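You operate a simulated robot arm through the tools that you are given. There is no shell and no other tool. Be economical: measure what you need, move in short steps, check, and stop when the job is done.

The job below is to be done with a simulated robot arm. You get a single attempt, and the scene is never put back.

Task
Cool the mould: heat off, dial to 90, fan on till under 40 C, then set it on the mat.
Fine: Stop the fan when it is cool; the other moulds stay.

It is judged by the outcome, as a careful person would: the job done as asked, and still so three seconds after it is handed in. It fails if anything else is knocked over, pushed out of place, dropped, spilled or broken.

Robot
A 7-joint arm with a two-finger parallel gripper, fixed in place. Base frame: the origin is at the foot of the arm, x ahead of it, y to its left, z up; the work surface is at about z = 0. Units: m, rad, N and s.
With the tool pointing down near the work surface it reaches from about 0.24 to 0.62 m from the base axis. Its first joint turns from -1.152 to 1.152 rad. Payload 2.6 kg.
The TCP is the grasp point between the finger pads, 0.03 m short of the fingertips. In the tool frame z runs along the fingers and y along their closing line. The gripper opens to 0.094 m. The fingers are 0.028 m wide and 0.01 m thick; the gripper's body (0.05 by 0.096 m) begins 0.055 m behind the TCP.
Orientation is that of the tool frame in the base frame, as a unit quaternion [x, y, z, w]. With the fingers straight down and closing along the base's y, the tool's x points along the base's -x, its y along +y and its z along -z.

Tools
- The arm moves only by the tool jog_arm. Its argument "series" is a list of rows, each a list of 7 numbers: the shift along the base's x, y, z in m, then the turn, a rotation vector about the base's x, y, z in rad, then the closure, from 0 (fully open) to 1 (shut). In form: [[x, y, z, rx, ry, rz, claw], ...]. A call has 1 to 12 rows; each row shifts and turns the commanded pose from where the row before left it. A row lasts 0.2 s, in which the tool goes at most 0.05 m and 0.15 rad; a call with a longer step from one row to the next is refused whole, and so is a gripper value outside its range. Where a pose cannot be reached the arm comes as near as it can. A force on the tool above 40 N (or 10 N above the force at the start of the call, whichever is more), or a blocked arm, ends the call early, and 0.2 s more pass. Each finger travels about 0.072 m/s and halts on what it meets, pressing with about 34 N; the grip force reading is that of the motor and also rises with nothing between the fingers. The clock runs only during rows and for 0.2 s after the last one: add rows that do not move to give the fingers time. It gives the time, the measured TCP pose, the force on the tool (base axes), the opening and the grip force at its end, in the units of the frame above (readings bear some noise), with the torque about the TCP (base axes, N m) and any sound that the robot's microphone picked up.
- Cameras (640 x 400 px; columns grow to the right, rows downward): "scene" is fixed at [0.0369, 0.4326, 0.5698]; the picture's right is [-0.77, -0.64, 0.00], its down [-0.33, 0.41, -0.85] and it looks along [0.54, -0.66, -0.53] (base axes); focal length 312 px, centre (320, 200). "wrist" rides on the gripper at [0.076, 0.014, -0.102] in the tool frame; the picture's right is [-0.18, 0.98, 0.00], its down [-0.75, -0.14, -0.64] and it looks along [-0.63, -0.12, 0.77] (tool axes); focal length 243 px, centre (320, 200). There is no depth. A picture from a camera that has moved, and an enlarged one, comes with that camera's place and axes in the base frame and with its lens.
- snapshot(camera): a new picture of that camera. The clock stands still meanwhile.
- zoom(camera, box): a new picture of the part [left, top, right, bottom] of that camera's present view, enlarged. The clock stands still meanwhile.
- close_job(): hands the job in; it is judged then, once.

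Go step by step. Nothing tells you positions but the pictures and the camera data: compare them with the known pose of the tool, close in by small moves and look again before you grip or let go. The budget is 120 turns and 68 pictures, counting those below and the enlarged ones. Unless the task says otherwise, let go and move clear before handing in, and close with one line.

The tools are called after ">>>" as name(argument=value, ...) on one line, values as JSON. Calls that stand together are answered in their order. jog_arm: Moves the arm, as the interface text tells. Its arguments: {"type":"object","properties":{"series":{"type":"array"}},"required":["series"]} The other tools are called the same way: snapshot (camera) takes a picture; zoom (camera, box) takes an enlarged picture of a part of a camera's view; close_job () hands the job in.

At the start:

```text
time_s: 0.0
position: [0.3592, 0.0227, 0.3573]
tool_rot: [0.0, 1.0, 0.0, 0.0]
contact_force: [0.3, 0.3, 0.1]
moment: [0.0, 0.04, 0.05]
gripper_width: 0.0941
gripper_force: 0.0
```

scene: 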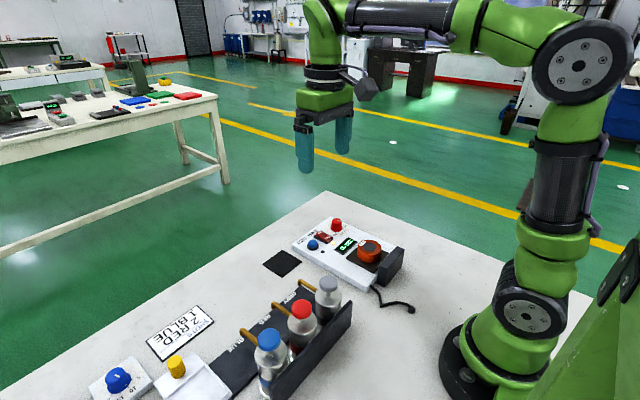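
wrist: 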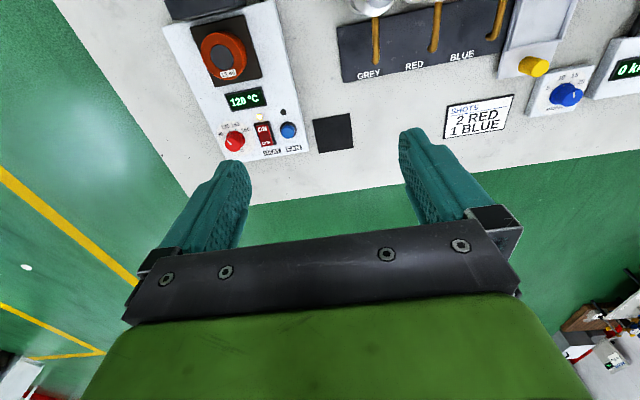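

I see a heater unit with an orange round mould, a display at 120 °C, a red dial, a rocker switch and a blue button, with a black mat next to it. I'll zoom in for details.

>>> zoom(camera="wrist", box=[160, 0, 360, 170])

>>> zoom(camera="scene", box=[250, 200, 420, 310])

>>> zoom(camera="scene", box=[80, 260, 360, 400])

```text
2.35 times, centred on (260, 85) of wrist
camera zoom: at [0.2844, 0.0372, 0.4612], right [0.18, 0.98, 0.0], down [0.75, -0.14, 0.64], along [0.63, -0.12, -0.77], focal length 571 px, centre (461, 471)
```

zoom: 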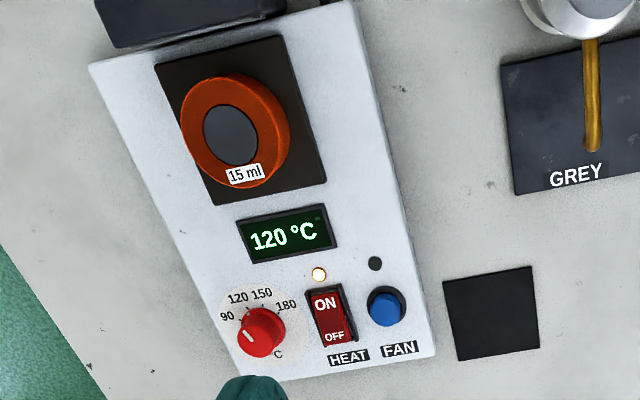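

```text
3.64 times, centred on (335, 255) of scene
camera zoom: at [0.0369, 0.4326, 0.5698], right [-0.77, -0.64, 0.0], down [-0.33, 0.41, -0.85], along [0.54, -0.66, -0.53], focal length 1134 px, centre (266, 0)
```

zoom: 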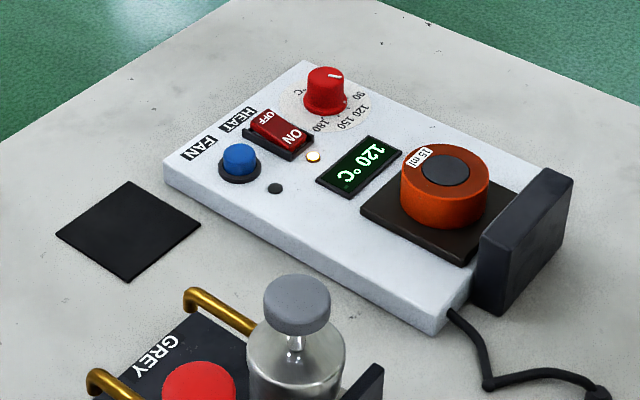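

```text
2.29 times, centred on (220, 330) of scene
camera zoom: at [0.0369, 0.4326, 0.5698], right [-0.77, -0.64, 0.0], down [-0.33, 0.41, -0.85], along [0.54, -0.66, -0.53], focal length 713 px, centre (549, -97)
```

zoom: 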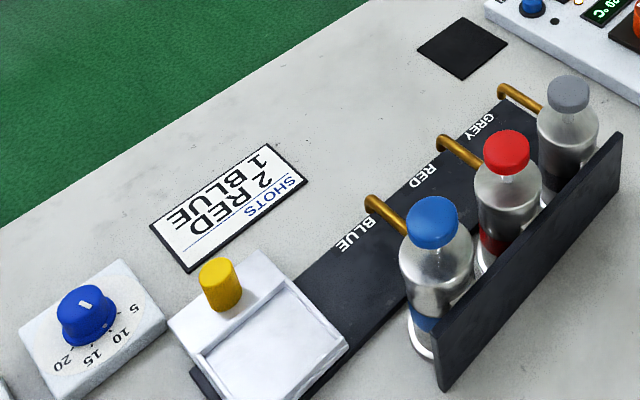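

I place the mould at about (0.324,-0.116) with its top at z≈0.054, the knob at (0.45,-0.148), the switch at (0.458,-0.10), the fan button at (0.457,-0.055) and the mat at (0.495,0.023). I'll move closer with the fingers shut to see the controls.

>>> jog_arm(series=[[0.02, -0.04, -0.02, 0, 0, 0, 0.3], [0.02, -0.04, -0.02, 0, 0, 0, 0.6], [0.0, -0.04, -0.03, 0, 0, 0, 1], [0, 0, -0.03, 0, 0, 0, 1], [0, 0, 0, 0, 0, 0, 1], [0, 0, 0, 0, 0, 0, 1], [0, 0, 0, 0, 0, 0, 1]])

>>> snapshot(camera="wrist")

>>> zoom(camera="scene", box=[290, 205, 370, 255])

```text
time_s: 1.6
position: [0.4003, -0.0954, 0.2574]
tool_rot: [-0.001, 1.0, 0.0, 0.001]
contact_force: [-0.3, -0.1, 0.8]
moment: [0.0, 0.0, 0.02]
gripper_width: 0.0
gripper_force: 33.2
```

```text
62 pictures are left
camera wrist: at [0.3242, -0.0821, 0.3607], right [0.18, 0.98, 0.0], down [0.75, -0.14, 0.64], along [0.63, -0.12, -0.77], focal length 243 px, centre (320, 200)
```

wrist: 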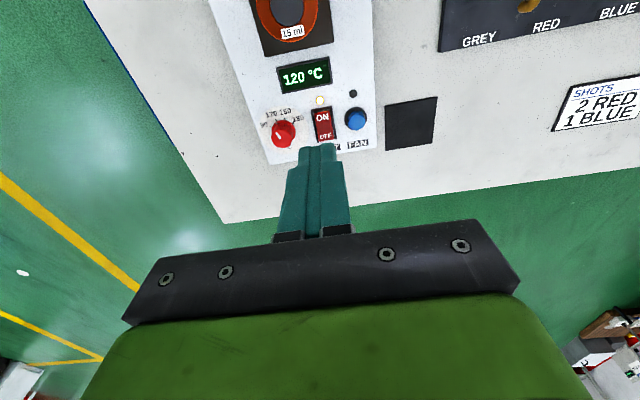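

```text
8.00 times, centred on (330, 230) of scene
camera zoom: at [0.0369, 0.4326, 0.5698], right [-0.77, -0.64, 0.0], down [-0.33, 0.41, -0.85], along [0.54, -0.66, -0.53], focal length 2496 px, centre (240, -40)
```

zoom: 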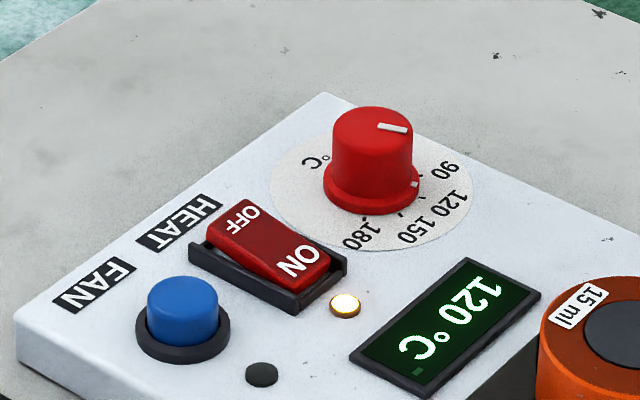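

The controls are visible. I'll zoom in on them from the wrist camera.

>>> zoom(camera="wrist", box=[240, 80, 400, 180])

>>> zoom(camera="scene", box=[324, 212, 356, 232])

```text
4.00 times, centred on (320, 130) of wrist
camera zoom: at [0.3242, -0.0821, 0.3607], right [0.18, 0.98, 0.0], down [0.75, -0.14, 0.64], along [0.63, -0.12, -0.77], focal length 970 px, centre (320, 480)
```

zoom: 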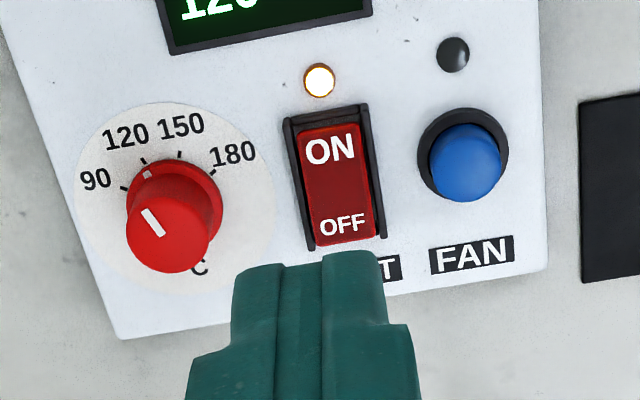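

```text
16.00 times, centred on (340, 222) of scene
camera zoom: at [0.0369, 0.4326, 0.5698], right [-0.77, -0.64, 0.0], down [-0.33, 0.41, -0.85], along [0.54, -0.66, -0.53], focal length 4992 px, centre (0, -152)
```

zoom: 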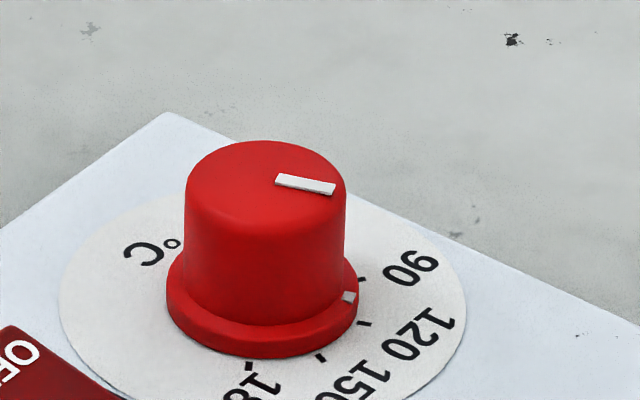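

The flange tick points at 120, so reaching 90 needs about +40° seen from above. First I'll bring the shut fingertips above the OFF end of the switch and check there.

>>> jog_arm(series=[[0.024, -0.002, -0.04, 0, 0, 0, 1], [0.025, -0.002, -0.04, 0, 0, 0, 1], [0.025, 0, -0.04, 0, 0, 0, 1], [0, 0, -0.035, 0, 0, 0, 1], [0, 0, 0, 0, 0, 0, 1]])

>>> snapshot(camera="wrist")

>>> zoom(camera="scene", box=[290, 195, 370, 245])

```text
time_s: 2.8
position: [0.4759, -0.1024, 0.1022]
tool_rot: [0.001, 1.0, 0.0, 0.0]
contact_force: [0.1, -1.0, 0.0]
moment: [0.0, 0.0, -0.04]
gripper_width: 0.0001
gripper_force: 33.0
```

```text
58 pictures are left
camera wrist: at [0.3987, -0.0871, 0.2056], right [0.18, 0.98, 0.0], down [0.75, -0.14, 0.64], along [0.63, -0.12, -0.77], focal length 243 px, centre (320, 200)
```

wrist: 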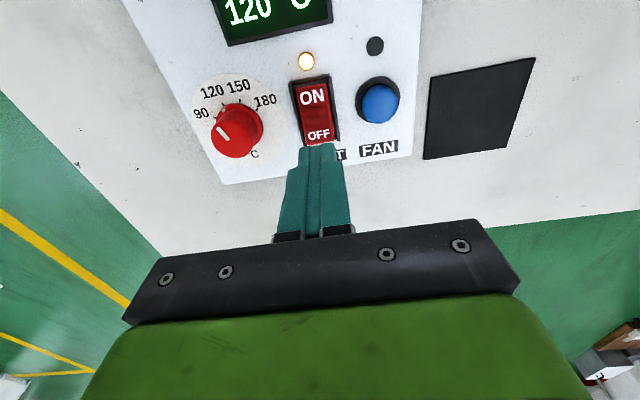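

```text
8.00 times, centred on (330, 220) of scene
camera zoom: at [0.0369, 0.4326, 0.5698], right [-0.77, -0.64, 0.0], down [-0.33, 0.41, -0.85], along [0.54, -0.66, -0.53], focal length 2496 px, centre (240, 40)
```

zoom: 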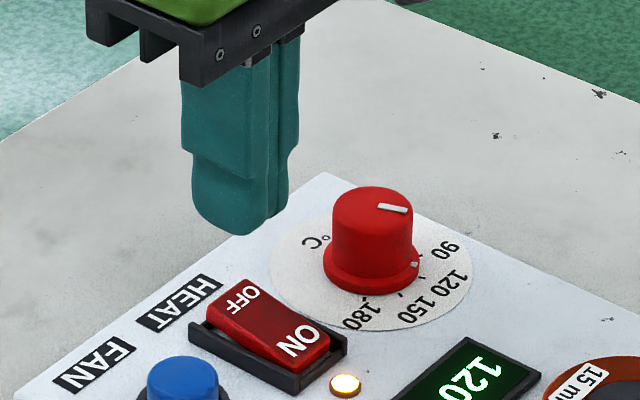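

The tips line up with the OFF end from both views. I'll shift +4 mm in x and come down gently.

>>> jog_arm(series=[[0.004, 0.002, -0.015, 0, 0, 0, 1], [0, 0, -0.012, 0, 0, 0, 1], [0, 0, -0.003, 0, 0, 0, 1]])

>>> zoom(camera="scene", box=[290, 205, 370, 255])

>>> zoom(camera="wrist", box=[240, 50, 400, 150])

```text
time_s: 3.6
position: [0.478, -0.0999, 0.0725]
tool_rot: [0.001, 1.0, 0.001, 0.0]
contact_force: [0.1, -0.2, -0.3]
moment: [-0.02, 0.02, 0.06]
gripper_width: 0.0
gripper_force: 33.3
```

```text
8.00 times, centred on (330, 230) of scene
camera zoom: at [0.0369, 0.4326, 0.5698], right [-0.77, -0.64, 0.0], down [-0.33, 0.41, -0.85], along [0.54, -0.66, -0.53], focal length 2496 px, centre (240, -40)
```

zoom: 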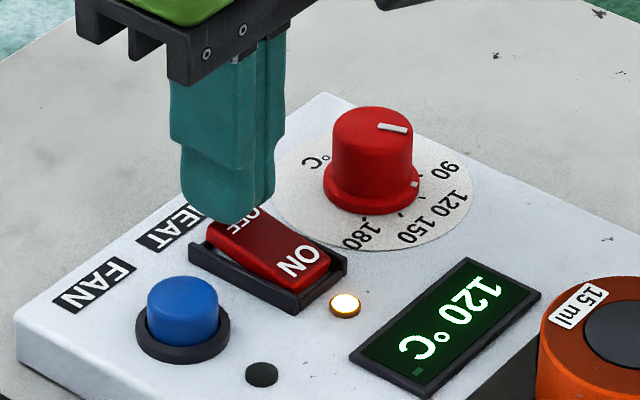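

```text
4.00 times, centred on (320, 100) of wrist
camera zoom: at [0.4025, -0.085, 0.176], right [0.18, 0.98, 0.0], down [0.75, -0.14, 0.64], along [0.63, -0.12, -0.77], focal length 970 px, centre (320, 600)
```

zoom: 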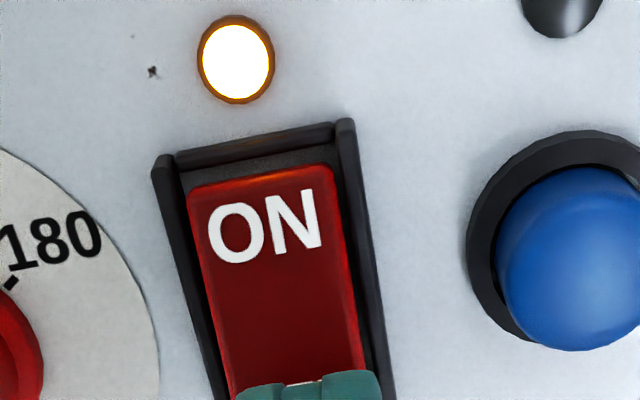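

The tips sit just above the OFF half, and I'll press down in small steps.

>>> jog_arm(series=[[-0.002, 0, -0.004, 0, 0, 0, 1], [0, 0, -0.003, 0, 0, 0, 1], [0, 0, -0.003, 0, 0, 0, 1], [0, 0, -0.002, 0, 0, 0, 1], [0, 0, 0, 0, 0, 0, 1]])

>>> zoom(camera="scene", box=[290, 205, 370, 255])

```text
time_s: 4.7
position: [0.4789, -0.0991, 0.0649]
tool_rot: [0.0, 1.0, -0.001, 0.005]
contact_force: [0.4, 0.1, 0.7]
moment: [-0.01, 0.02, 0.01]
gripper_width: 0.0
gripper_force: 33.4
stopped in row 5: the force on the tool passed its limit at 42 N (the readings are from after the stop); the commanded pose is now the measured one
```

```text
8.00 times, centred on (330, 230) of scene
camera zoom: at [0.0369, 0.4326, 0.5698], right [-0.77, -0.64, 0.0], down [-0.33, 0.41, -0.85], along [0.54, -0.66, -0.53], focal length 2496 px, centre (240, -40)
```

zoom: 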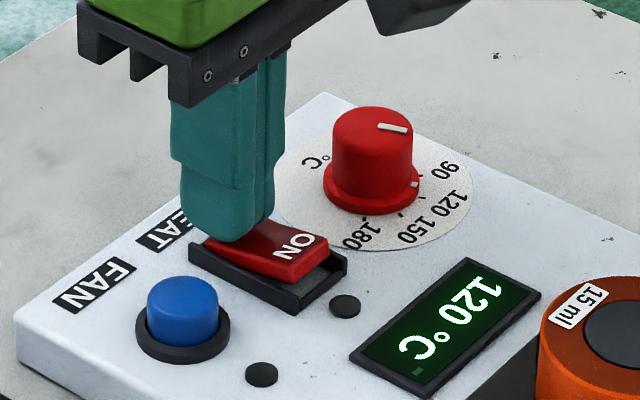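

The heat lamp has gone out and the rocker is on OFF. Next I'll rise, move over the knob and open the fingers partway.

>>> jog_arm(series=[[0, 0, 0.03, 0, 0, 0, 1], [0, 0, 0.03, 0, 0, 0, 1], [-0.012, -0.025, 0, 0, 0, 0, 0.5], [-0.012, -0.026, 0, 0, 0, 0, 0.5], [0, 0, 0, 0, 0, 0, 0.5], [0, 0, 0, 0, 0, 0, 0.5]])

>>> zoom(camera="wrist", box=[200, 60, 440, 210])

>>> zoom(camera="scene", box=[300, 185, 380, 235])

```text
time_s: 6.1
position: [0.4551, -0.151, 0.1255]
tool_rot: [0.0, 1.0, 0.001, 0.004]
contact_force: [0.4, -0.3, -0.1]
moment: [-0.02, -0.01, 0.02]
gripper_width: 0.0471
gripper_force: 0.0
```

```text
2.67 times, centred on (320, 135) of wrist
camera zoom: at [0.3773, -0.1364, 0.2277], right [0.18, 0.98, 0.0], down [0.75, -0.14, 0.65], along [0.64, -0.12, -0.76], focal length 647 px, centre (320, 373)
```

zoom: 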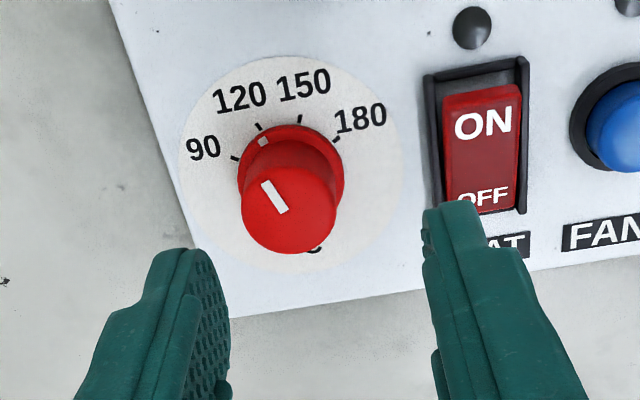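

```text
8.00 times, centred on (340, 210) of scene
camera zoom: at [0.0369, 0.4326, 0.5698], right [-0.77, -0.64, 0.0], down [-0.33, 0.41, -0.85], along [0.54, -0.66, -0.53], focal length 2496 px, centre (160, 120)
```

zoom: 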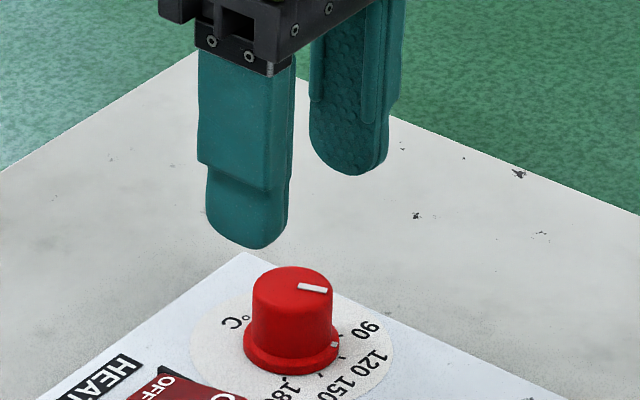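

Combining both views, the knob is at about (0.463,-0.158) with its top at z≈0.05. I'll move there, come down partway and check.

>>> jog_arm(series=[[0.008, -0.007, -0.015, 0, 0, 0, 0.5], [0, 0, -0.015, 0, 0, 0, 0.5], [0, 0, 0, 0, 0, 0, 0.5]])

>>> zoom(camera="wrist", box=[200, 60, 440, 210])

>>> zoom(camera="scene", box=[300, 185, 380, 235])

```text
time_s: 6.9
position: [0.463, -0.1588, 0.0954]
tool_rot: [0.0, 1.0, 0.001, 0.005]
contact_force: [0.5, 0.0, 0.1]
moment: [0.04, 0.01, 0.02]
gripper_width: 0.0469
gripper_force: 0.2
```

```text
2.67 times, centred on (320, 135) of wrist
camera zoom: at [0.3857, -0.1431, 0.1975], right [0.18, 0.98, 0.0], down [0.75, -0.14, 0.65], along [0.64, -0.12, -0.76], focal length 647 px, centre (320, 373)
```

zoom: 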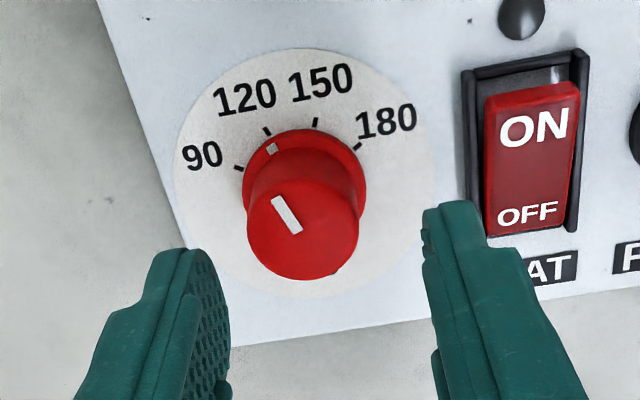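

```text
8.00 times, centred on (340, 210) of scene
camera zoom: at [0.0369, 0.4326, 0.5698], right [-0.77, -0.64, 0.0], down [-0.33, 0.41, -0.85], along [0.54, -0.66, -0.53], focal length 2496 px, centre (160, 120)
```

zoom: 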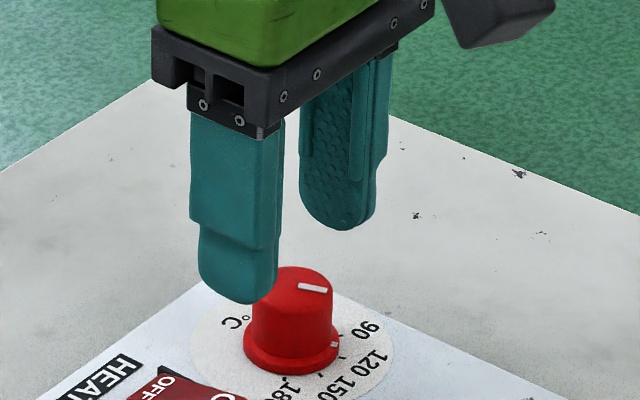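

I'll nudge 3 to 4 mm further onto the knob, lower to its sides and look once before gripping.

>>> jog_arm(series=[[0.003, -0.004, -0.01, 0, 0, 0, 0.5], [0, 0, -0.01, 0, 0, 0, 0.5], [0, 0, -0.006, 0, 0, 0, 0.5], [0, 0, 0, 0, 0, 0, 0.5]])

>>> zoom(camera="wrist", box=[200, 60, 440, 210])

>>> zoom(camera="scene", box=[300, 185, 380, 235])

```text
time_s: 7.9
position: [0.4651, -0.1597, 0.068]
tool_rot: [0.0, 1.0, 0.0, 0.004]
contact_force: [-0.3, 0.0, 0.8]
moment: [0.02, 0.03, -0.02]
gripper_width: 0.0471
gripper_force: 0.0
```

```text
2.67 times, centred on (320, 135) of wrist
camera zoom: at [0.3886, -0.1469, 0.1712], right [0.18, 0.98, 0.0], down [0.75, -0.14, 0.65], along [0.64, -0.12, -0.76], focal length 647 px, centre (320, 373)
```

zoom: 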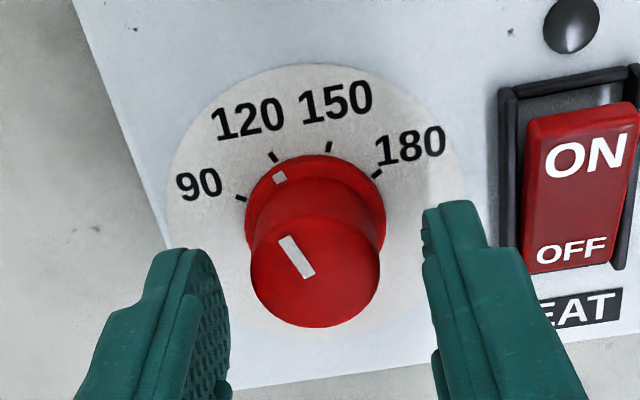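

```text
8.00 times, centred on (340, 210) of scene
camera zoom: at [0.0369, 0.4326, 0.5698], right [-0.77, -0.64, 0.0], down [-0.33, 0.41, -0.85], along [0.54, -0.66, -0.53], focal length 2496 px, centre (160, 120)
```

zoom: 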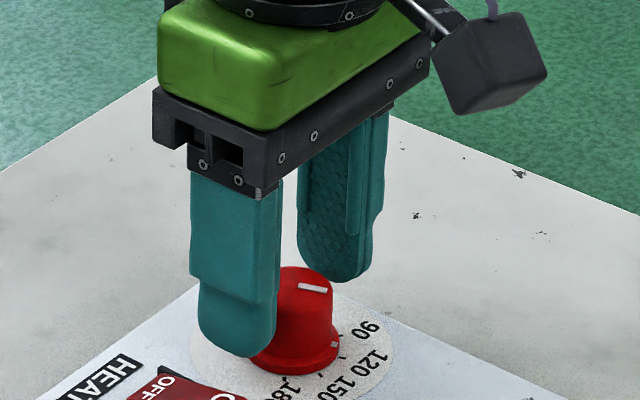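

The knob sits between the fingers. I'll shift 4 mm back in x and close.

>>> jog_arm(series=[[-0.004, 0, 0, 0, 0, 0, 0.5], [0, 0, 0, 0, 0, 0, 0.6], [0, 0, 0, 0, 0, 0, 0.75], [0, 0, 0, 0, 0, 0, 1], [0, 0, 0, 0, 0, 0, 1]])

```text
time_s: 9.1
position: [0.4611, -0.1616, 0.0687]
tool_rot: [0.0, 1.0, -0.001, 0.004]
contact_force: [1.2, -4.8, -0.7]
moment: [0.15, -0.12, -0.02]
gripper_width: 0.0283
gripper_force: 45.2
```

The knob is gripped at 28 mm. I'll turn it about +0.56 rad, then check.

>>> jog_arm(series=[[0, 0, 0, 0, 0, 0.14, 1], [0, 0, 0, 0, 0, 0.14, 1], [0, 0, 0, 0, 0, 0.14, 1], [0, 0, 0, 0, 0, 0.14, 1], [0, 0, 0, 0, 0, 0, 1]])

>>> zoom(camera="wrist", box=[200, 60, 440, 210])

>>> zoom(camera="scene", box=[316, 205, 364, 235])

```text
time_s: 10.3
position: [0.4618, -0.1635, 0.0673]
tool_rot: [-0.277, 0.961, -0.001, 0.005]
contact_force: [14.7, -14.8, -10.1]
moment: [0.02, -0.14, -0.02]
gripper_width: 0.0285
gripper_force: 44.9
```

```text
2.67 times, centred on (320, 135) of wrist
camera zoom: at [0.3888, -0.1913, 0.1715], right [-0.37, 0.93, 0.0], down [0.71, 0.28, 0.65], along [0.6, 0.24, -0.76], focal length 647 px, centre (320, 373)
```

zoom: 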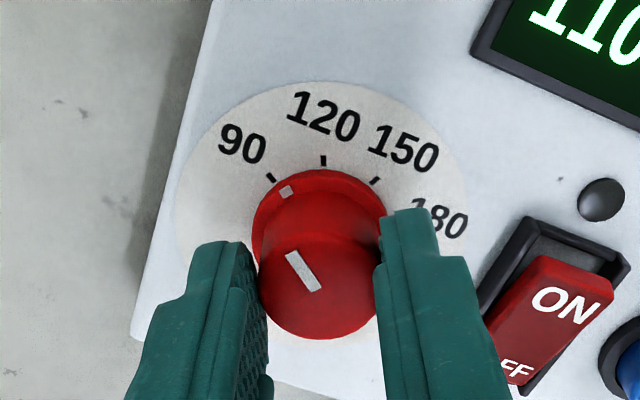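

```text
13.33 times, centred on (340, 220) of scene
camera zoom: at [0.037, 0.4326, 0.5698], right [-0.77, -0.64, 0.0], down [-0.33, 0.41, -0.85], along [0.54, -0.66, -0.53], focal length 4160 px, centre (53, -67)
```

zoom: 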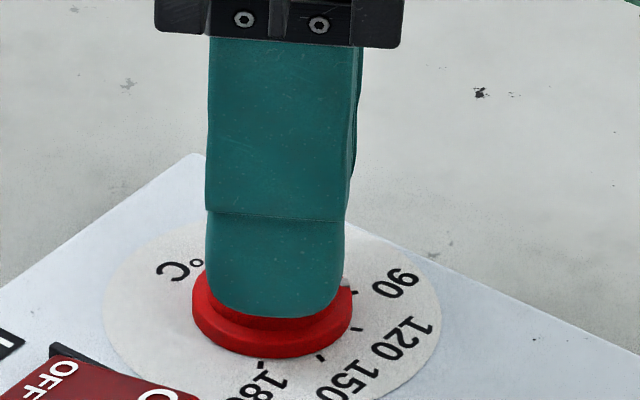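

Heater is at 110 °C and falling. The mark is still a few degrees short of 90, so I'll add a bit more turn.

>>> jog_arm(series=[[0, 0, 0, 0, 0, 0.05, 1], [0, 0, 0, 0, 0, 0.05, 1], [0, 0, 0, 0, 0, 0, 1]])

>>> zoom(camera="wrist", box=[260, 80, 356, 140])

```text
time_s: 11.1
position: [0.4612, -0.1634, 0.0687]
tool_rot: [-0.325, 0.946, -0.001, 0.006]
contact_force: [12.7, -18.0, -7.5]
moment: [-0.27, -0.1, -0.03]
gripper_width: 0.0286
gripper_force: 45.3
```

```text
6.67 times, centred on (308, 110) of wrist
camera zoom: at [0.392, -0.1984, 0.1715], right [-0.46, 0.89, 0.0], down [0.68, 0.35, 0.65], along [0.58, 0.29, -0.76], focal length 1618 px, centre (400, 800)
```

zoom: 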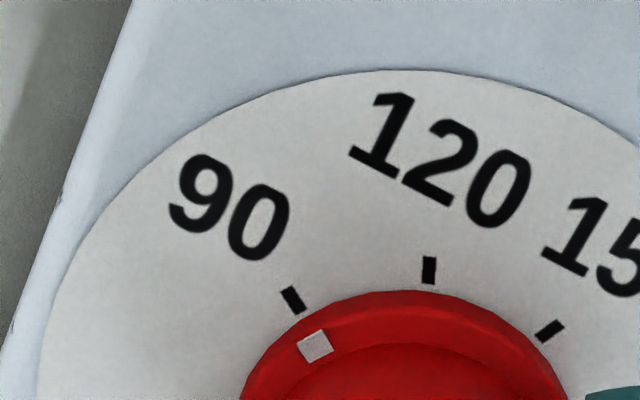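

The mark is close to 90 but I estimate 2 to 4° short. I'll add a small turn, then release and rise for a clear look.

>>> jog_arm(series=[[0, 0, 0, 0, 0, 0.05, 1], [0, 0, 0, 0, 0, 0, 1], [0, 0, 0, 0, 0, 0, 0.6], [0, 0, 0, 0, 0, 0, 0.5], [0, 0, 0.03, 0, 0, 0, 0.5], [0, 0, 0.03, 0, 0, 0, 0.5]])

>>> zoom(camera="wrist", box=[240, 80, 368, 160])

>>> zoom(camera="scene", box=[324, 212, 356, 232])

```text
time_s: 12.5
position: [0.4622, -0.1612, 0.1293]
tool_rot: [-0.348, 0.938, 0.002, 0.004]
contact_force: [1.5, -0.6, -0.6]
moment: [-0.05, -0.02, -0.01]
gripper_width: 0.0468
gripper_force: 0.1
```

```text
5.00 times, centred on (304, 120) of wrist
camera zoom: at [0.3942, -0.2006, 0.2314], right [-0.5, 0.87, 0.0], down [0.66, 0.38, 0.65], along [0.56, 0.33, -0.76], focal length 1213 px, centre (400, 600)
```

zoom: 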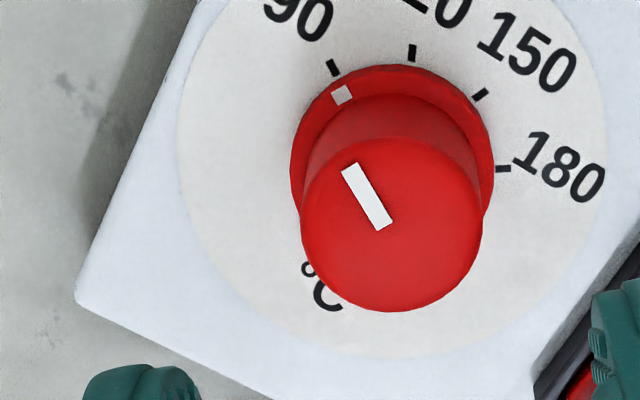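

```text
16.00 times, centred on (340, 222) of scene
camera zoom: at [0.0369, 0.4326, 0.5698], right [-0.77, -0.64, 0.0], down [-0.33, 0.41, -0.85], along [0.54, -0.66, -0.53], focal length 4992 px, centre (0, -152)
```

zoom: 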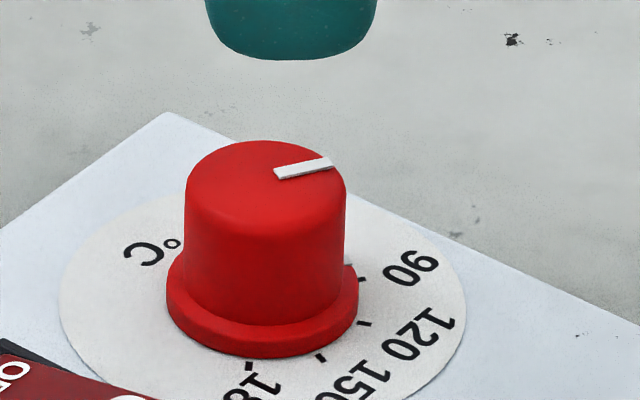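

By my measure the mark lies on 90. Next I'll shut the fingers, turn back and go above the fan button at about (0.459,-0.056).

>>> jog_arm(series=[[0, 0.02, 0, 0, 0, -0.14, 0.7], [0, 0.025, 0, 0, 0, -0.14, 1], [0, 0.025, 0, 0, 0, -0.14, 1], [0, 0.025, 0, 0, 0, -0.14, 1], [-0.002, 0.01, -0.02, 0, 0, -0.1, 1], [0, 0, -0.02, 0, 0, 0, 1], [0, 0, 0, 0, 0, 0, 1]])

>>> zoom(camera="wrist", box=[200, 30, 440, 180])

>>> zoom(camera="scene", box=[280, 205, 360, 255])

```text
time_s: 14.1
position: [0.4588, -0.0567, 0.0898]
tool_rot: [-0.025, 1.0, 0.0, 0.004]
contact_force: [0.8, 0.8, 0.2]
moment: [-0.01, 0.01, -0.02]
gripper_width: 0.0
gripper_force: 33.4
```

```text
2.67 times, centred on (320, 105) of wrist
camera zoom: at [0.3816, -0.0465, 0.1912], right [0.14, 0.99, 0.0], down [0.75, -0.1, 0.65], along [0.64, -0.09, -0.76], focal length 647 px, centre (320, 453)
```

zoom: 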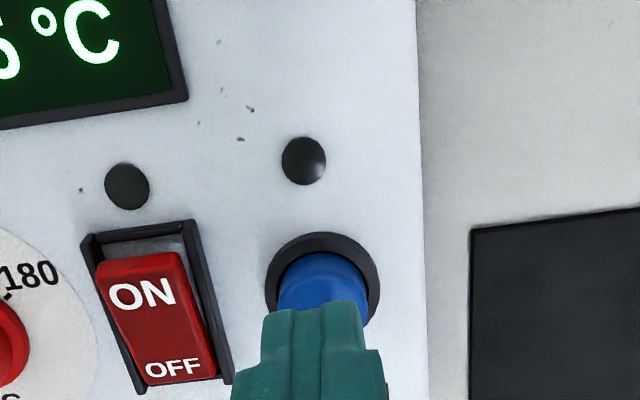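

```text
8.00 times, centred on (320, 230) of scene
camera zoom: at [0.0369, 0.4326, 0.5698], right [-0.77, -0.64, 0.0], down [-0.33, 0.41, -0.85], along [0.54, -0.66, -0.53], focal length 2496 px, centre (320, -40)
```

zoom: 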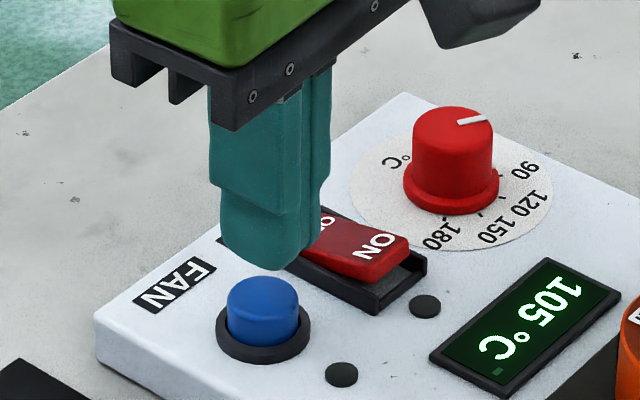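

The tips are above the button, and the display reads 105 °C. I'll adjust 2 to 3 mm and press.

>>> jog_arm(series=[[0.002, 0.003, -0.008, 0, 0, 0, 1], [0, 0, -0.006, 0, 0, 0, 1], [0, 0, -0.004, 0, 0, 0, 1], [0, 0, -0.003, 0, 0, 0, 1], [0, 0, -0.003, 0, 0, 0, 1]])

>>> zoom(camera="scene", box=[280, 205, 360, 255])

```text
time_s: 15.3
position: [0.4613, -0.0539, 0.0652]
tool_rot: [-0.025, 1.0, 0.0, 0.004]
contact_force: [1.0, 0.3, 2.5]
moment: [-0.05, 0.01, 0.03]
gripper_width: 0.0003
gripper_force: 33.2
heard: click
```

```text
8.00 times, centred on (320, 230) of scene
camera zoom: at [0.0369, 0.4326, 0.5698], right [-0.77, -0.64, 0.0], down [-0.33, 0.41, -0.85], along [0.54, -0.66, -0.53], focal length 2496 px, centre (320, -40)
```

zoom: 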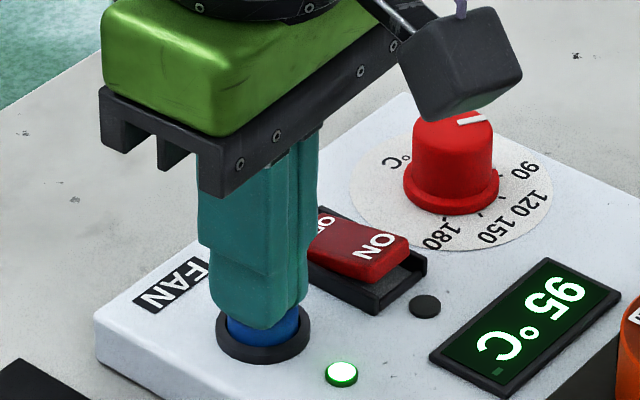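

Click, and the green lamp came on: the fan is running and the display reads 95 °C. I'll lift and wait.

>>> jog_arm(series=[[0, 0, 0.015, 0, 0, 0, 1], [0, 0, 0.015, 0, 0, 0, 1], [0, 0, 0, 0, 0, 0, 1], [0, 0, 0, 0, 0, 0, 1], [0, 0, 0, 0, 0, 0, 1], [0, 0, 0, 0, 0, 0, 1], [0, 0, 0, 0, 0, 0, 1], [0, 0, 0, 0, 0, 0, 1], [0, 0, 0, 0, 0, 0, 1], [0, 0, 0, 0, 0, 0, 1], [0, 0, 0, 0, 0, 0, 1], [0, 0, 0, 0, 0, 0, 1]])

>>> zoom(camera="scene", box=[280, 205, 360, 255])

```text
time_s: 17.9
position: [0.4615, -0.0526, 0.0947]
tool_rot: [-0.024, 1.0, 0.0, 0.004]
contact_force: [0.5, -0.5, 0.1]
moment: [0.01, 0.01, -0.02]
gripper_width: 0.0001
gripper_force: 33.0
```

```text
8.00 times, centred on (320, 230) of scene
camera zoom: at [0.0369, 0.4326, 0.5698], right [-0.77, -0.64, 0.0], down [-0.33, 0.41, -0.85], along [0.54, -0.66, -0.53], focal length 2496 px, centre (320, -40)
```

zoom: 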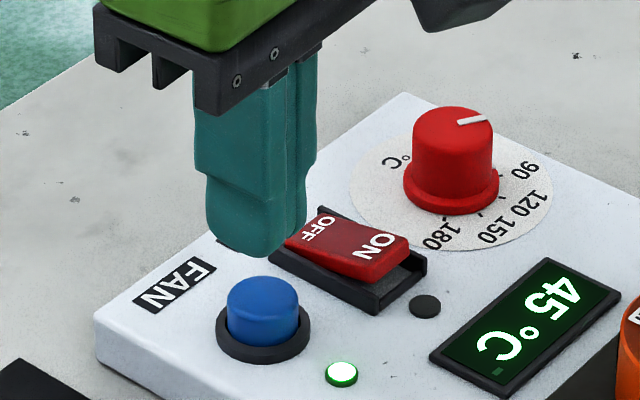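

It's at 45 °C and falling fast, so a short further wait.

>>> jog_arm(series=[[0, 0, 0, 0, 0, 0, 1], [0, 0, 0, 0, 0, 0, 1], [0, 0, 0, 0, 0, 0, 1], [0, 0, 0, 0, 0, 0, 1], [0, 0, 0, 0, 0, 0, 1]])

>>> zoom(camera="scene", box=[280, 205, 360, 255])

```text
time_s: 19.1
position: [0.4624, -0.0519, 0.0951]
tool_rot: [-0.024, 1.0, 0.001, 0.004]
contact_force: [0.3, 0.6, 0.3]
moment: [0.02, -0.04, 0.01]
gripper_width: 0.0
gripper_force: 33.5
```

```text
8.00 times, centred on (320, 230) of scene
camera zoom: at [0.0369, 0.4326, 0.5698], right [-0.77, -0.64, 0.0], down [-0.33, 0.41, -0.85], along [0.54, -0.66, -0.53], focal length 2496 px, centre (320, -40)
```

zoom: 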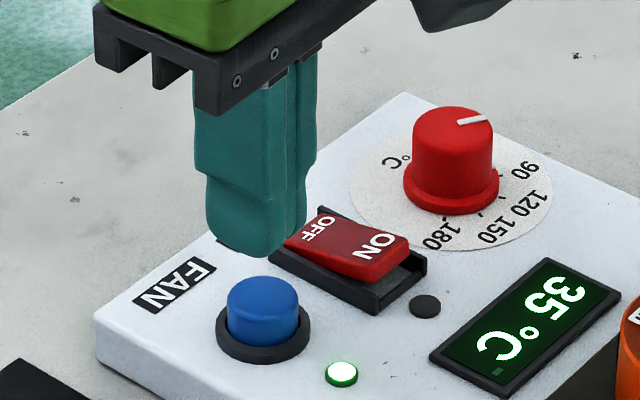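

It reads 35 °C, so I'll press the fan button again to stop it and lift straight off.

>>> jog_arm(series=[[0, 0, -0.015, 0, 0, 0, 1], [0, 0, -0.008, 0, 0, 0, 1], [0, 0, -0.004, 0, 0, 0, 1], [0, 0, -0.003, 0, 0, 0, 1], [0, 0, 0.015, 0, 0, 0, 1], [0, 0, 0.03, 0, 0, 0, 1], [-0.02, 0, 0.04, 0, 0, 0, 0.5], [-0.02, -0.01, 0.03, 0, 0, 0, 0], [0, 0, 0, 0, 0, 0, 0]])

>>> zoom(camera="scene", box=[270, 200, 430, 300])

```text
time_s: 21.1
position: [0.42, -0.0631, 0.1786]
tool_rot: [-0.024, 1.0, 0.001, 0.004]
contact_force: [0.0, 0.6, 0.0]
moment: [-0.01, 0.02, 0.02]
gripper_width: 0.0942
gripper_force: 0.1
heard: click
```

```text
4.00 times, centred on (350, 250) of scene
camera zoom: at [0.0369, 0.4326, 0.5698], right [-0.77, -0.64, 0.0], down [-0.33, 0.41, -0.85], along [0.54, -0.66, -0.53], focal length 1248 px, centre (200, 0)
```

zoom: 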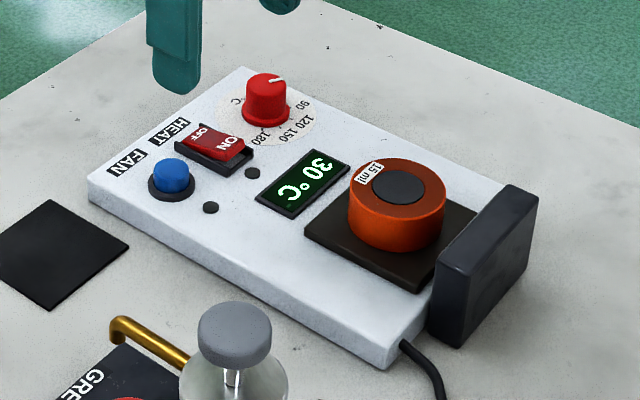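

The fan lamp is off and the mould is at 30 °C. Next I'll move above the mould, open, at about (0.327,-0.12).

>>> jog_arm(series=[[-0.03, -0.018, 0, 0, 0, -0.048, 0], [-0.03, -0.018, 0, 0, 0, 0, 0], [-0.033, -0.021, -0.02, 0, 0.0, 0, 0], [0, 0, -0.04, 0, 0, 0, 0], [0, 0, 0, 0, 0, 0, 0]])

>>> snapshot(camera="wrist")

>>> zoom(camera="scene", box=[300, 180, 460, 280])

```text
time_s: 22.3
position: [0.3289, -0.1198, 0.1182]
tool_rot: [-0.002, 1.0, 0.001, 0.005]
contact_force: [0.0, 1.1, 0.0]
moment: [-0.02, -0.01, 0.02]
gripper_width: 0.0939
gripper_force: 0.0
```

```text
36 pictures are left
camera wrist: at [0.2517, -0.1058, 0.2208], right [0.18, 0.98, 0.0], down [0.75, -0.14, 0.65], along [0.64, -0.12, -0.76], focal length 243 px, centre (320, 200)
```

wrist: 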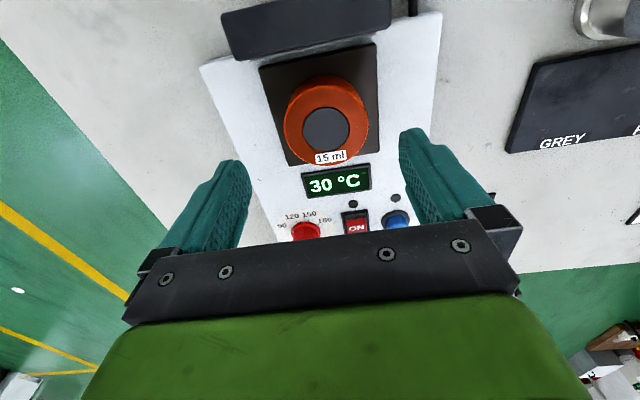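

```text
4.00 times, centred on (380, 230) of scene
camera zoom: at [0.0369, 0.4326, 0.5698], right [-0.77, -0.64, 0.0], down [-0.33, 0.41, -0.85], along [0.54, -0.66, -0.53], focal length 1248 px, centre (80, 80)
```

zoom: 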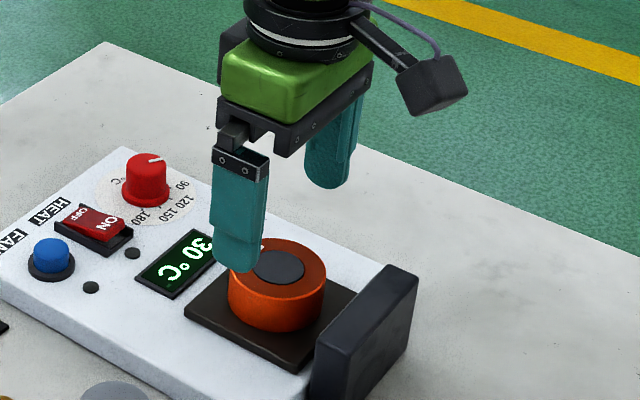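

The mould is laterally centred between the fingers. I'll lower some more, shift x slightly back and check the alignment.

>>> jog_arm(series=[[-0.005, 0.001, -0.015, 0, 0, 0, 0], [0, 0, -0.01, 0, 0, 0, 0], [0, 0, 0, 0, 0, 0, 0]])

>>> snapshot(camera="wrist")

>>> zoom(camera="scene", box=[320, 190, 432, 260])

```text
time_s: 23.1
position: [0.3247, -0.1204, 0.0923]
tool_rot: [-0.001, 1.0, 0.0, 0.005]
contact_force: [-0.2, 1.1, -0.4]
moment: [0.02, -0.01, 0.0]
gripper_width: 0.094
gripper_force: 0.1
```

```text
34 pictures are left
camera wrist: at [0.2468, -0.1051, 0.1966], right [0.18, 0.98, 0.0], down [0.75, -0.14, 0.65], along [0.64, -0.12, -0.76], focal length 243 px, centre (320, 200)
```

wrist: 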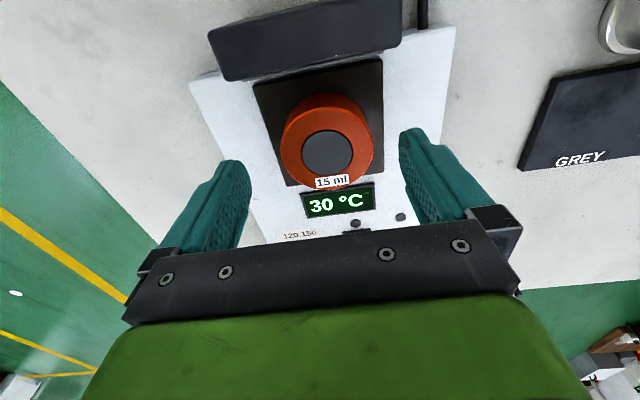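

```text
5.71 times, centred on (376, 225) of scene
camera zoom: at [0.0369, 0.4326, 0.5698], right [-0.77, -0.64, 0.0], down [-0.33, 0.41, -0.85], along [0.54, -0.66, -0.53], focal length 1783 px, centre (0, 57)
```

zoom: 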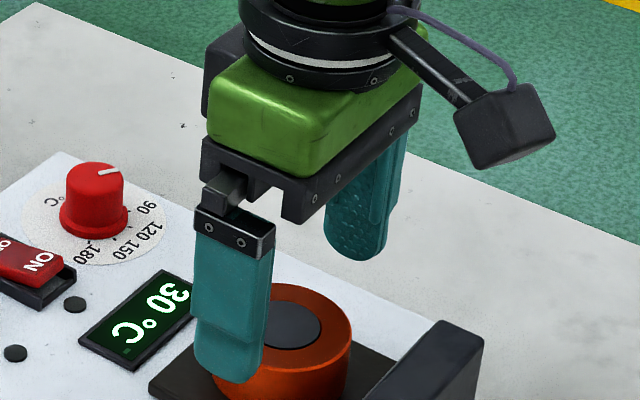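

Both views agree within several mm. I'll lower the fingers around the mould, to tip height of about 0.037, then look again.

>>> jog_arm(series=[[0, 0.003, -0.01, 0, 0, 0, 0], [0, 0, -0.01, 0, 0, 0, 0], [0, 0, -0.005, 0, 0, 0, 0], [0, 0, 0, 0, 0, 0, 0]])

>>> snapshot(camera="wrist")

>>> zoom(camera="scene", box=[320, 210, 432, 280])

```text
time_s: 24.1
position: [0.3243, -0.1165, 0.0685]
tool_rot: [-0.001, 1.0, 0.0, 0.004]
contact_force: [0.4, -0.2, 0.1]
moment: [-0.01, 0.02, 0.0]
gripper_width: 0.0941
gripper_force: 0.1
```

```text
32 pictures are left
camera wrist: at [0.2468, -0.1025, 0.172], right [0.18, 0.98, 0.0], down [0.75, -0.14, 0.65], along [0.64, -0.12, -0.76], focal length 243 px, centre (320, 200)
```

wrist: 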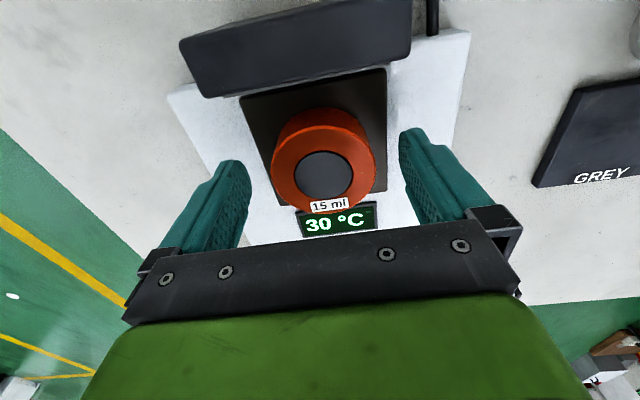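

```text
5.71 times, centred on (376, 245) of scene
camera zoom: at [0.0369, 0.4326, 0.5698], right [-0.77, -0.64, 0.0], down [-0.33, 0.41, -0.85], along [0.54, -0.66, -0.53], focal length 1783 px, centre (0, -57)
```

zoom: 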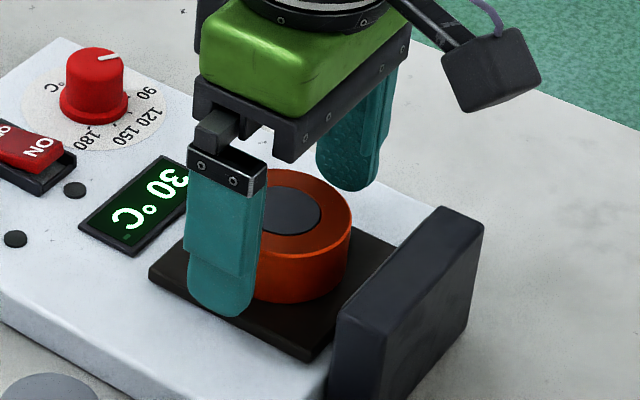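

The mould is centred between the fingers. I'll lower 3 mm and close on it.

>>> jog_arm(series=[[0.002, 0, -0.003, 0, 0, 0, 0], [0, 0, 0, 0, 0, 0, 0.2], [0, 0, 0, 0, 0, 0, 0.3], [0, 0, 0, 0, 0, 0, 0.4], [0, 0, 0, 0, 0, 0, 0.6], [0, 0, 0, 0, 0, 0, 0.8], [0, 0, 0, 0, 0, 0, 0.8]])

>>> zoom(camera="scene", box=[320, 210, 432, 280])

```text
time_s: 25.7
position: [0.3249, -0.1162, 0.0665]
tool_rot: [-0.001, 1.0, 0.0, 0.005]
contact_force: [1.3, -0.4, 0.2]
moment: [0.05, 0.03, -0.02]
gripper_width: 0.0588
gripper_force: 32.8
```

```text
5.71 times, centred on (376, 245) of scene
camera zoom: at [0.0369, 0.4326, 0.5698], right [-0.77, -0.64, 0.0], down [-0.33, 0.41, -0.85], along [0.54, -0.66, -0.53], focal length 1783 px, centre (0, -57)
```

zoom: 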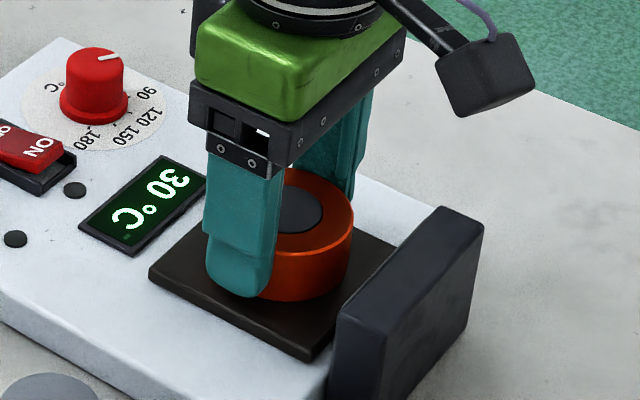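

The mould is held at 59 mm. I'll lift it, keep it clear of the controls and carry it above the mat at about (0.496,0.025).

>>> jog_arm(series=[[0, 0, 0.01, 0, 0, 0, 0.8], [0, 0, 0.025, 0, 0, 0, 0.8], [0, 0, 0.035, 0, 0, 0, 0.8], [0.03, 0.015, 0.01, 0, 0, 0, 0.8], [0.03, 0.025, 0, 0, 0, 0, 0.8], [0.03, 0.028, 0, 0, 0, 0, 0.8], [0.03, 0.028, 0, 0, 0, 0, 0.8], [0.03, 0.028, 0, 0, 0, 0, 0.8], [0.02, 0.017, 0, 0, 0, 0, 0.8], [0, 0, 0, 0, 0, 0, 0.8]])

>>> snapshot(camera="wrist")

>>> snapshot(camera="scene")

```text
time_s: 27.9
position: [0.4969, 0.0244, 0.1463]
tool_rot: [-0.001, 1.0, -0.001, 0.004]
contact_force: [-0.8, 0.7, -1.9]
moment: [0.02, 0.01, 0.0]
gripper_width: 0.0588
gripper_force: 34.1
```

```text
29 pictures are left
camera wrist: at [0.418, 0.039, 0.2496], right [0.18, 0.98, 0.0], down [0.75, -0.14, 0.65], along [0.64, -0.12, -0.76], focal length 243 px, centre (320, 200)
```

wrist: 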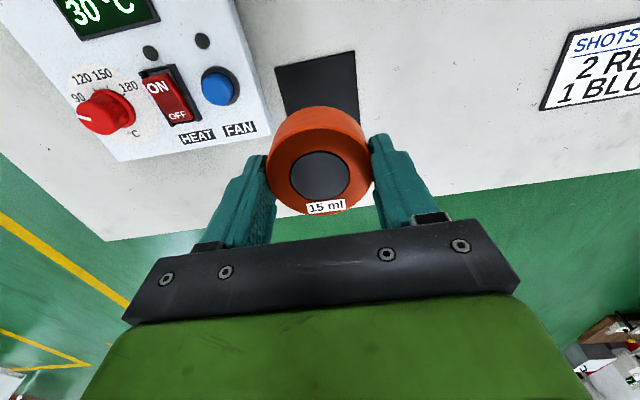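

```text
28 pictures are left
```

scene: 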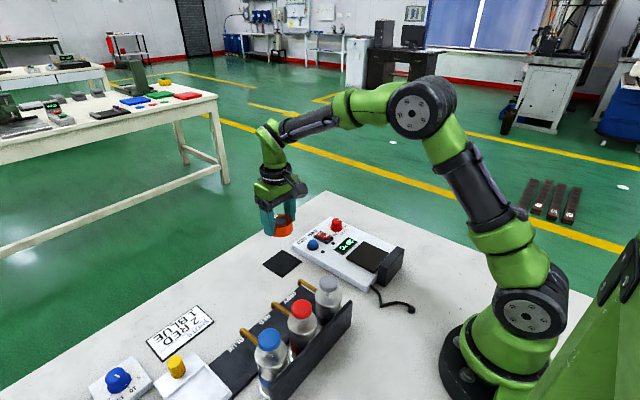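

The mould is centred at the TCP and the mat centre is at about (0.498,0.026). I'll lower partway and check.

>>> jog_arm(series=[[0.001, 0.002, -0.03, 0, 0, 0, 0.8], [0, 0, -0.03, 0, 0, 0, 0.8], [0, 0, -0.02, 0, 0, 0, 0.8], [0, 0, 0, 0, 0, 0, 0.8]])

>>> snapshot(camera="wrist")

>>> zoom(camera="scene", box=[230, 220, 326, 280])

```text
time_s: 28.9
position: [0.4956, 0.0264, 0.0653]
tool_rot: [-0.002, 1.0, 0.0, 0.005]
contact_force: [0.2, 0.0, -2.0]
moment: [0.0, 0.02, -0.02]
gripper_width: 0.0591
gripper_force: 34.3
```

```text
27 pictures are left
camera wrist: at [0.419, 0.0415, 0.1684], right [0.18, 0.98, 0.0], down [0.75, -0.14, 0.65], along [0.64, -0.12, -0.76], focal length 243 px, centre (320, 200)
```

wrist: 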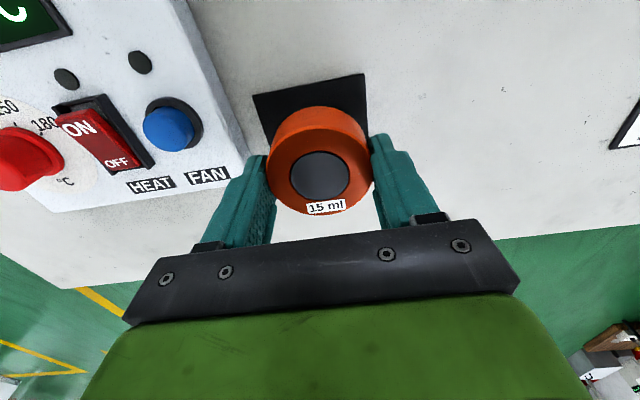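

```text
6.67 times, centred on (278, 250) of scene
camera zoom: at [0.0369, 0.4326, 0.5698], right [-0.77, -0.64, 0.0], down [-0.33, 0.41, -0.85], along [0.54, -0.66, -0.53], focal length 2080 px, centre (600, -133)
```

zoom: 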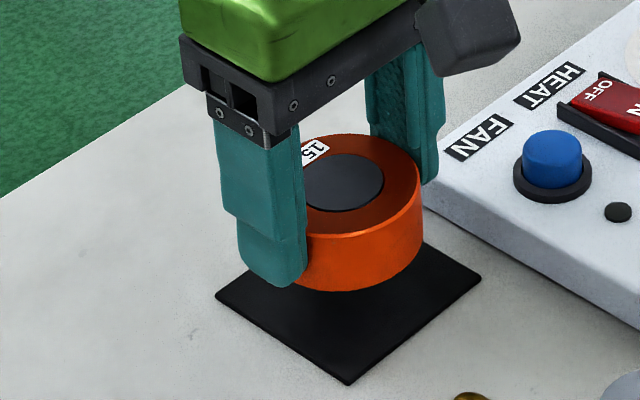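

The mould is above the mat's centre. I'll lower it in small steps until it touches, watching the force.

>>> jog_arm(series=[[0.002, -0.001, -0.01, 0, 0, 0, 0.8], [0, 0, -0.008, 0, 0, 0, 0.8], [0, 0, -0.004, 0, 0, 0, 0.8], [0, 0, 0, 0, 0, 0, 0.8]])

>>> zoom(camera="scene", box=[230, 220, 326, 280])

```text
time_s: 29.9
position: [0.498, 0.0254, 0.0454]
tool_rot: [-0.001, 1.0, 0.0, 0.005]
contact_force: [0.2, 0.9, -1.0]
moment: [-0.03, -0.04, -0.02]
gripper_width: 0.0589
gripper_force: 34.3
```

```text
6.67 times, centred on (278, 250) of scene
camera zoom: at [0.0369, 0.4326, 0.5698], right [-0.77, -0.64, 0.0], down [-0.33, 0.41, -0.85], along [0.54, -0.66, -0.53], focal length 2080 px, centre (600, -133)
```

zoom: 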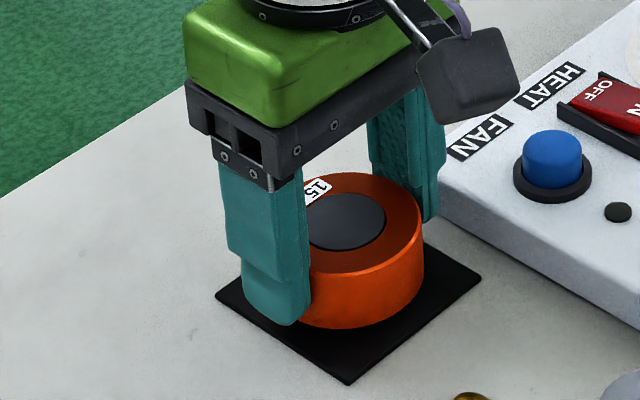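

It's a few mm above the mat, and I'll continue in 2 mm steps.

>>> jog_arm(series=[[0, 0, -0.003, 0, 0, 0, 0.8], [0, 0, -0.002, 0, 0, 0, 0.8], [0, 0, -0.002, 0, 0, 0, 0.8], [0, 0, 0, 0, 0, 0, 0.8]])

```text
time_s: 30.9
position: [0.4991, 0.0251, 0.0393]
tool_rot: [0.0, 1.0, -0.001, 0.005]
contact_force: [-13.4, -1.7, 22.5]
moment: [-0.03, 0.59, 0.06]
gripper_width: 0.0587
gripper_force: 33.9
```

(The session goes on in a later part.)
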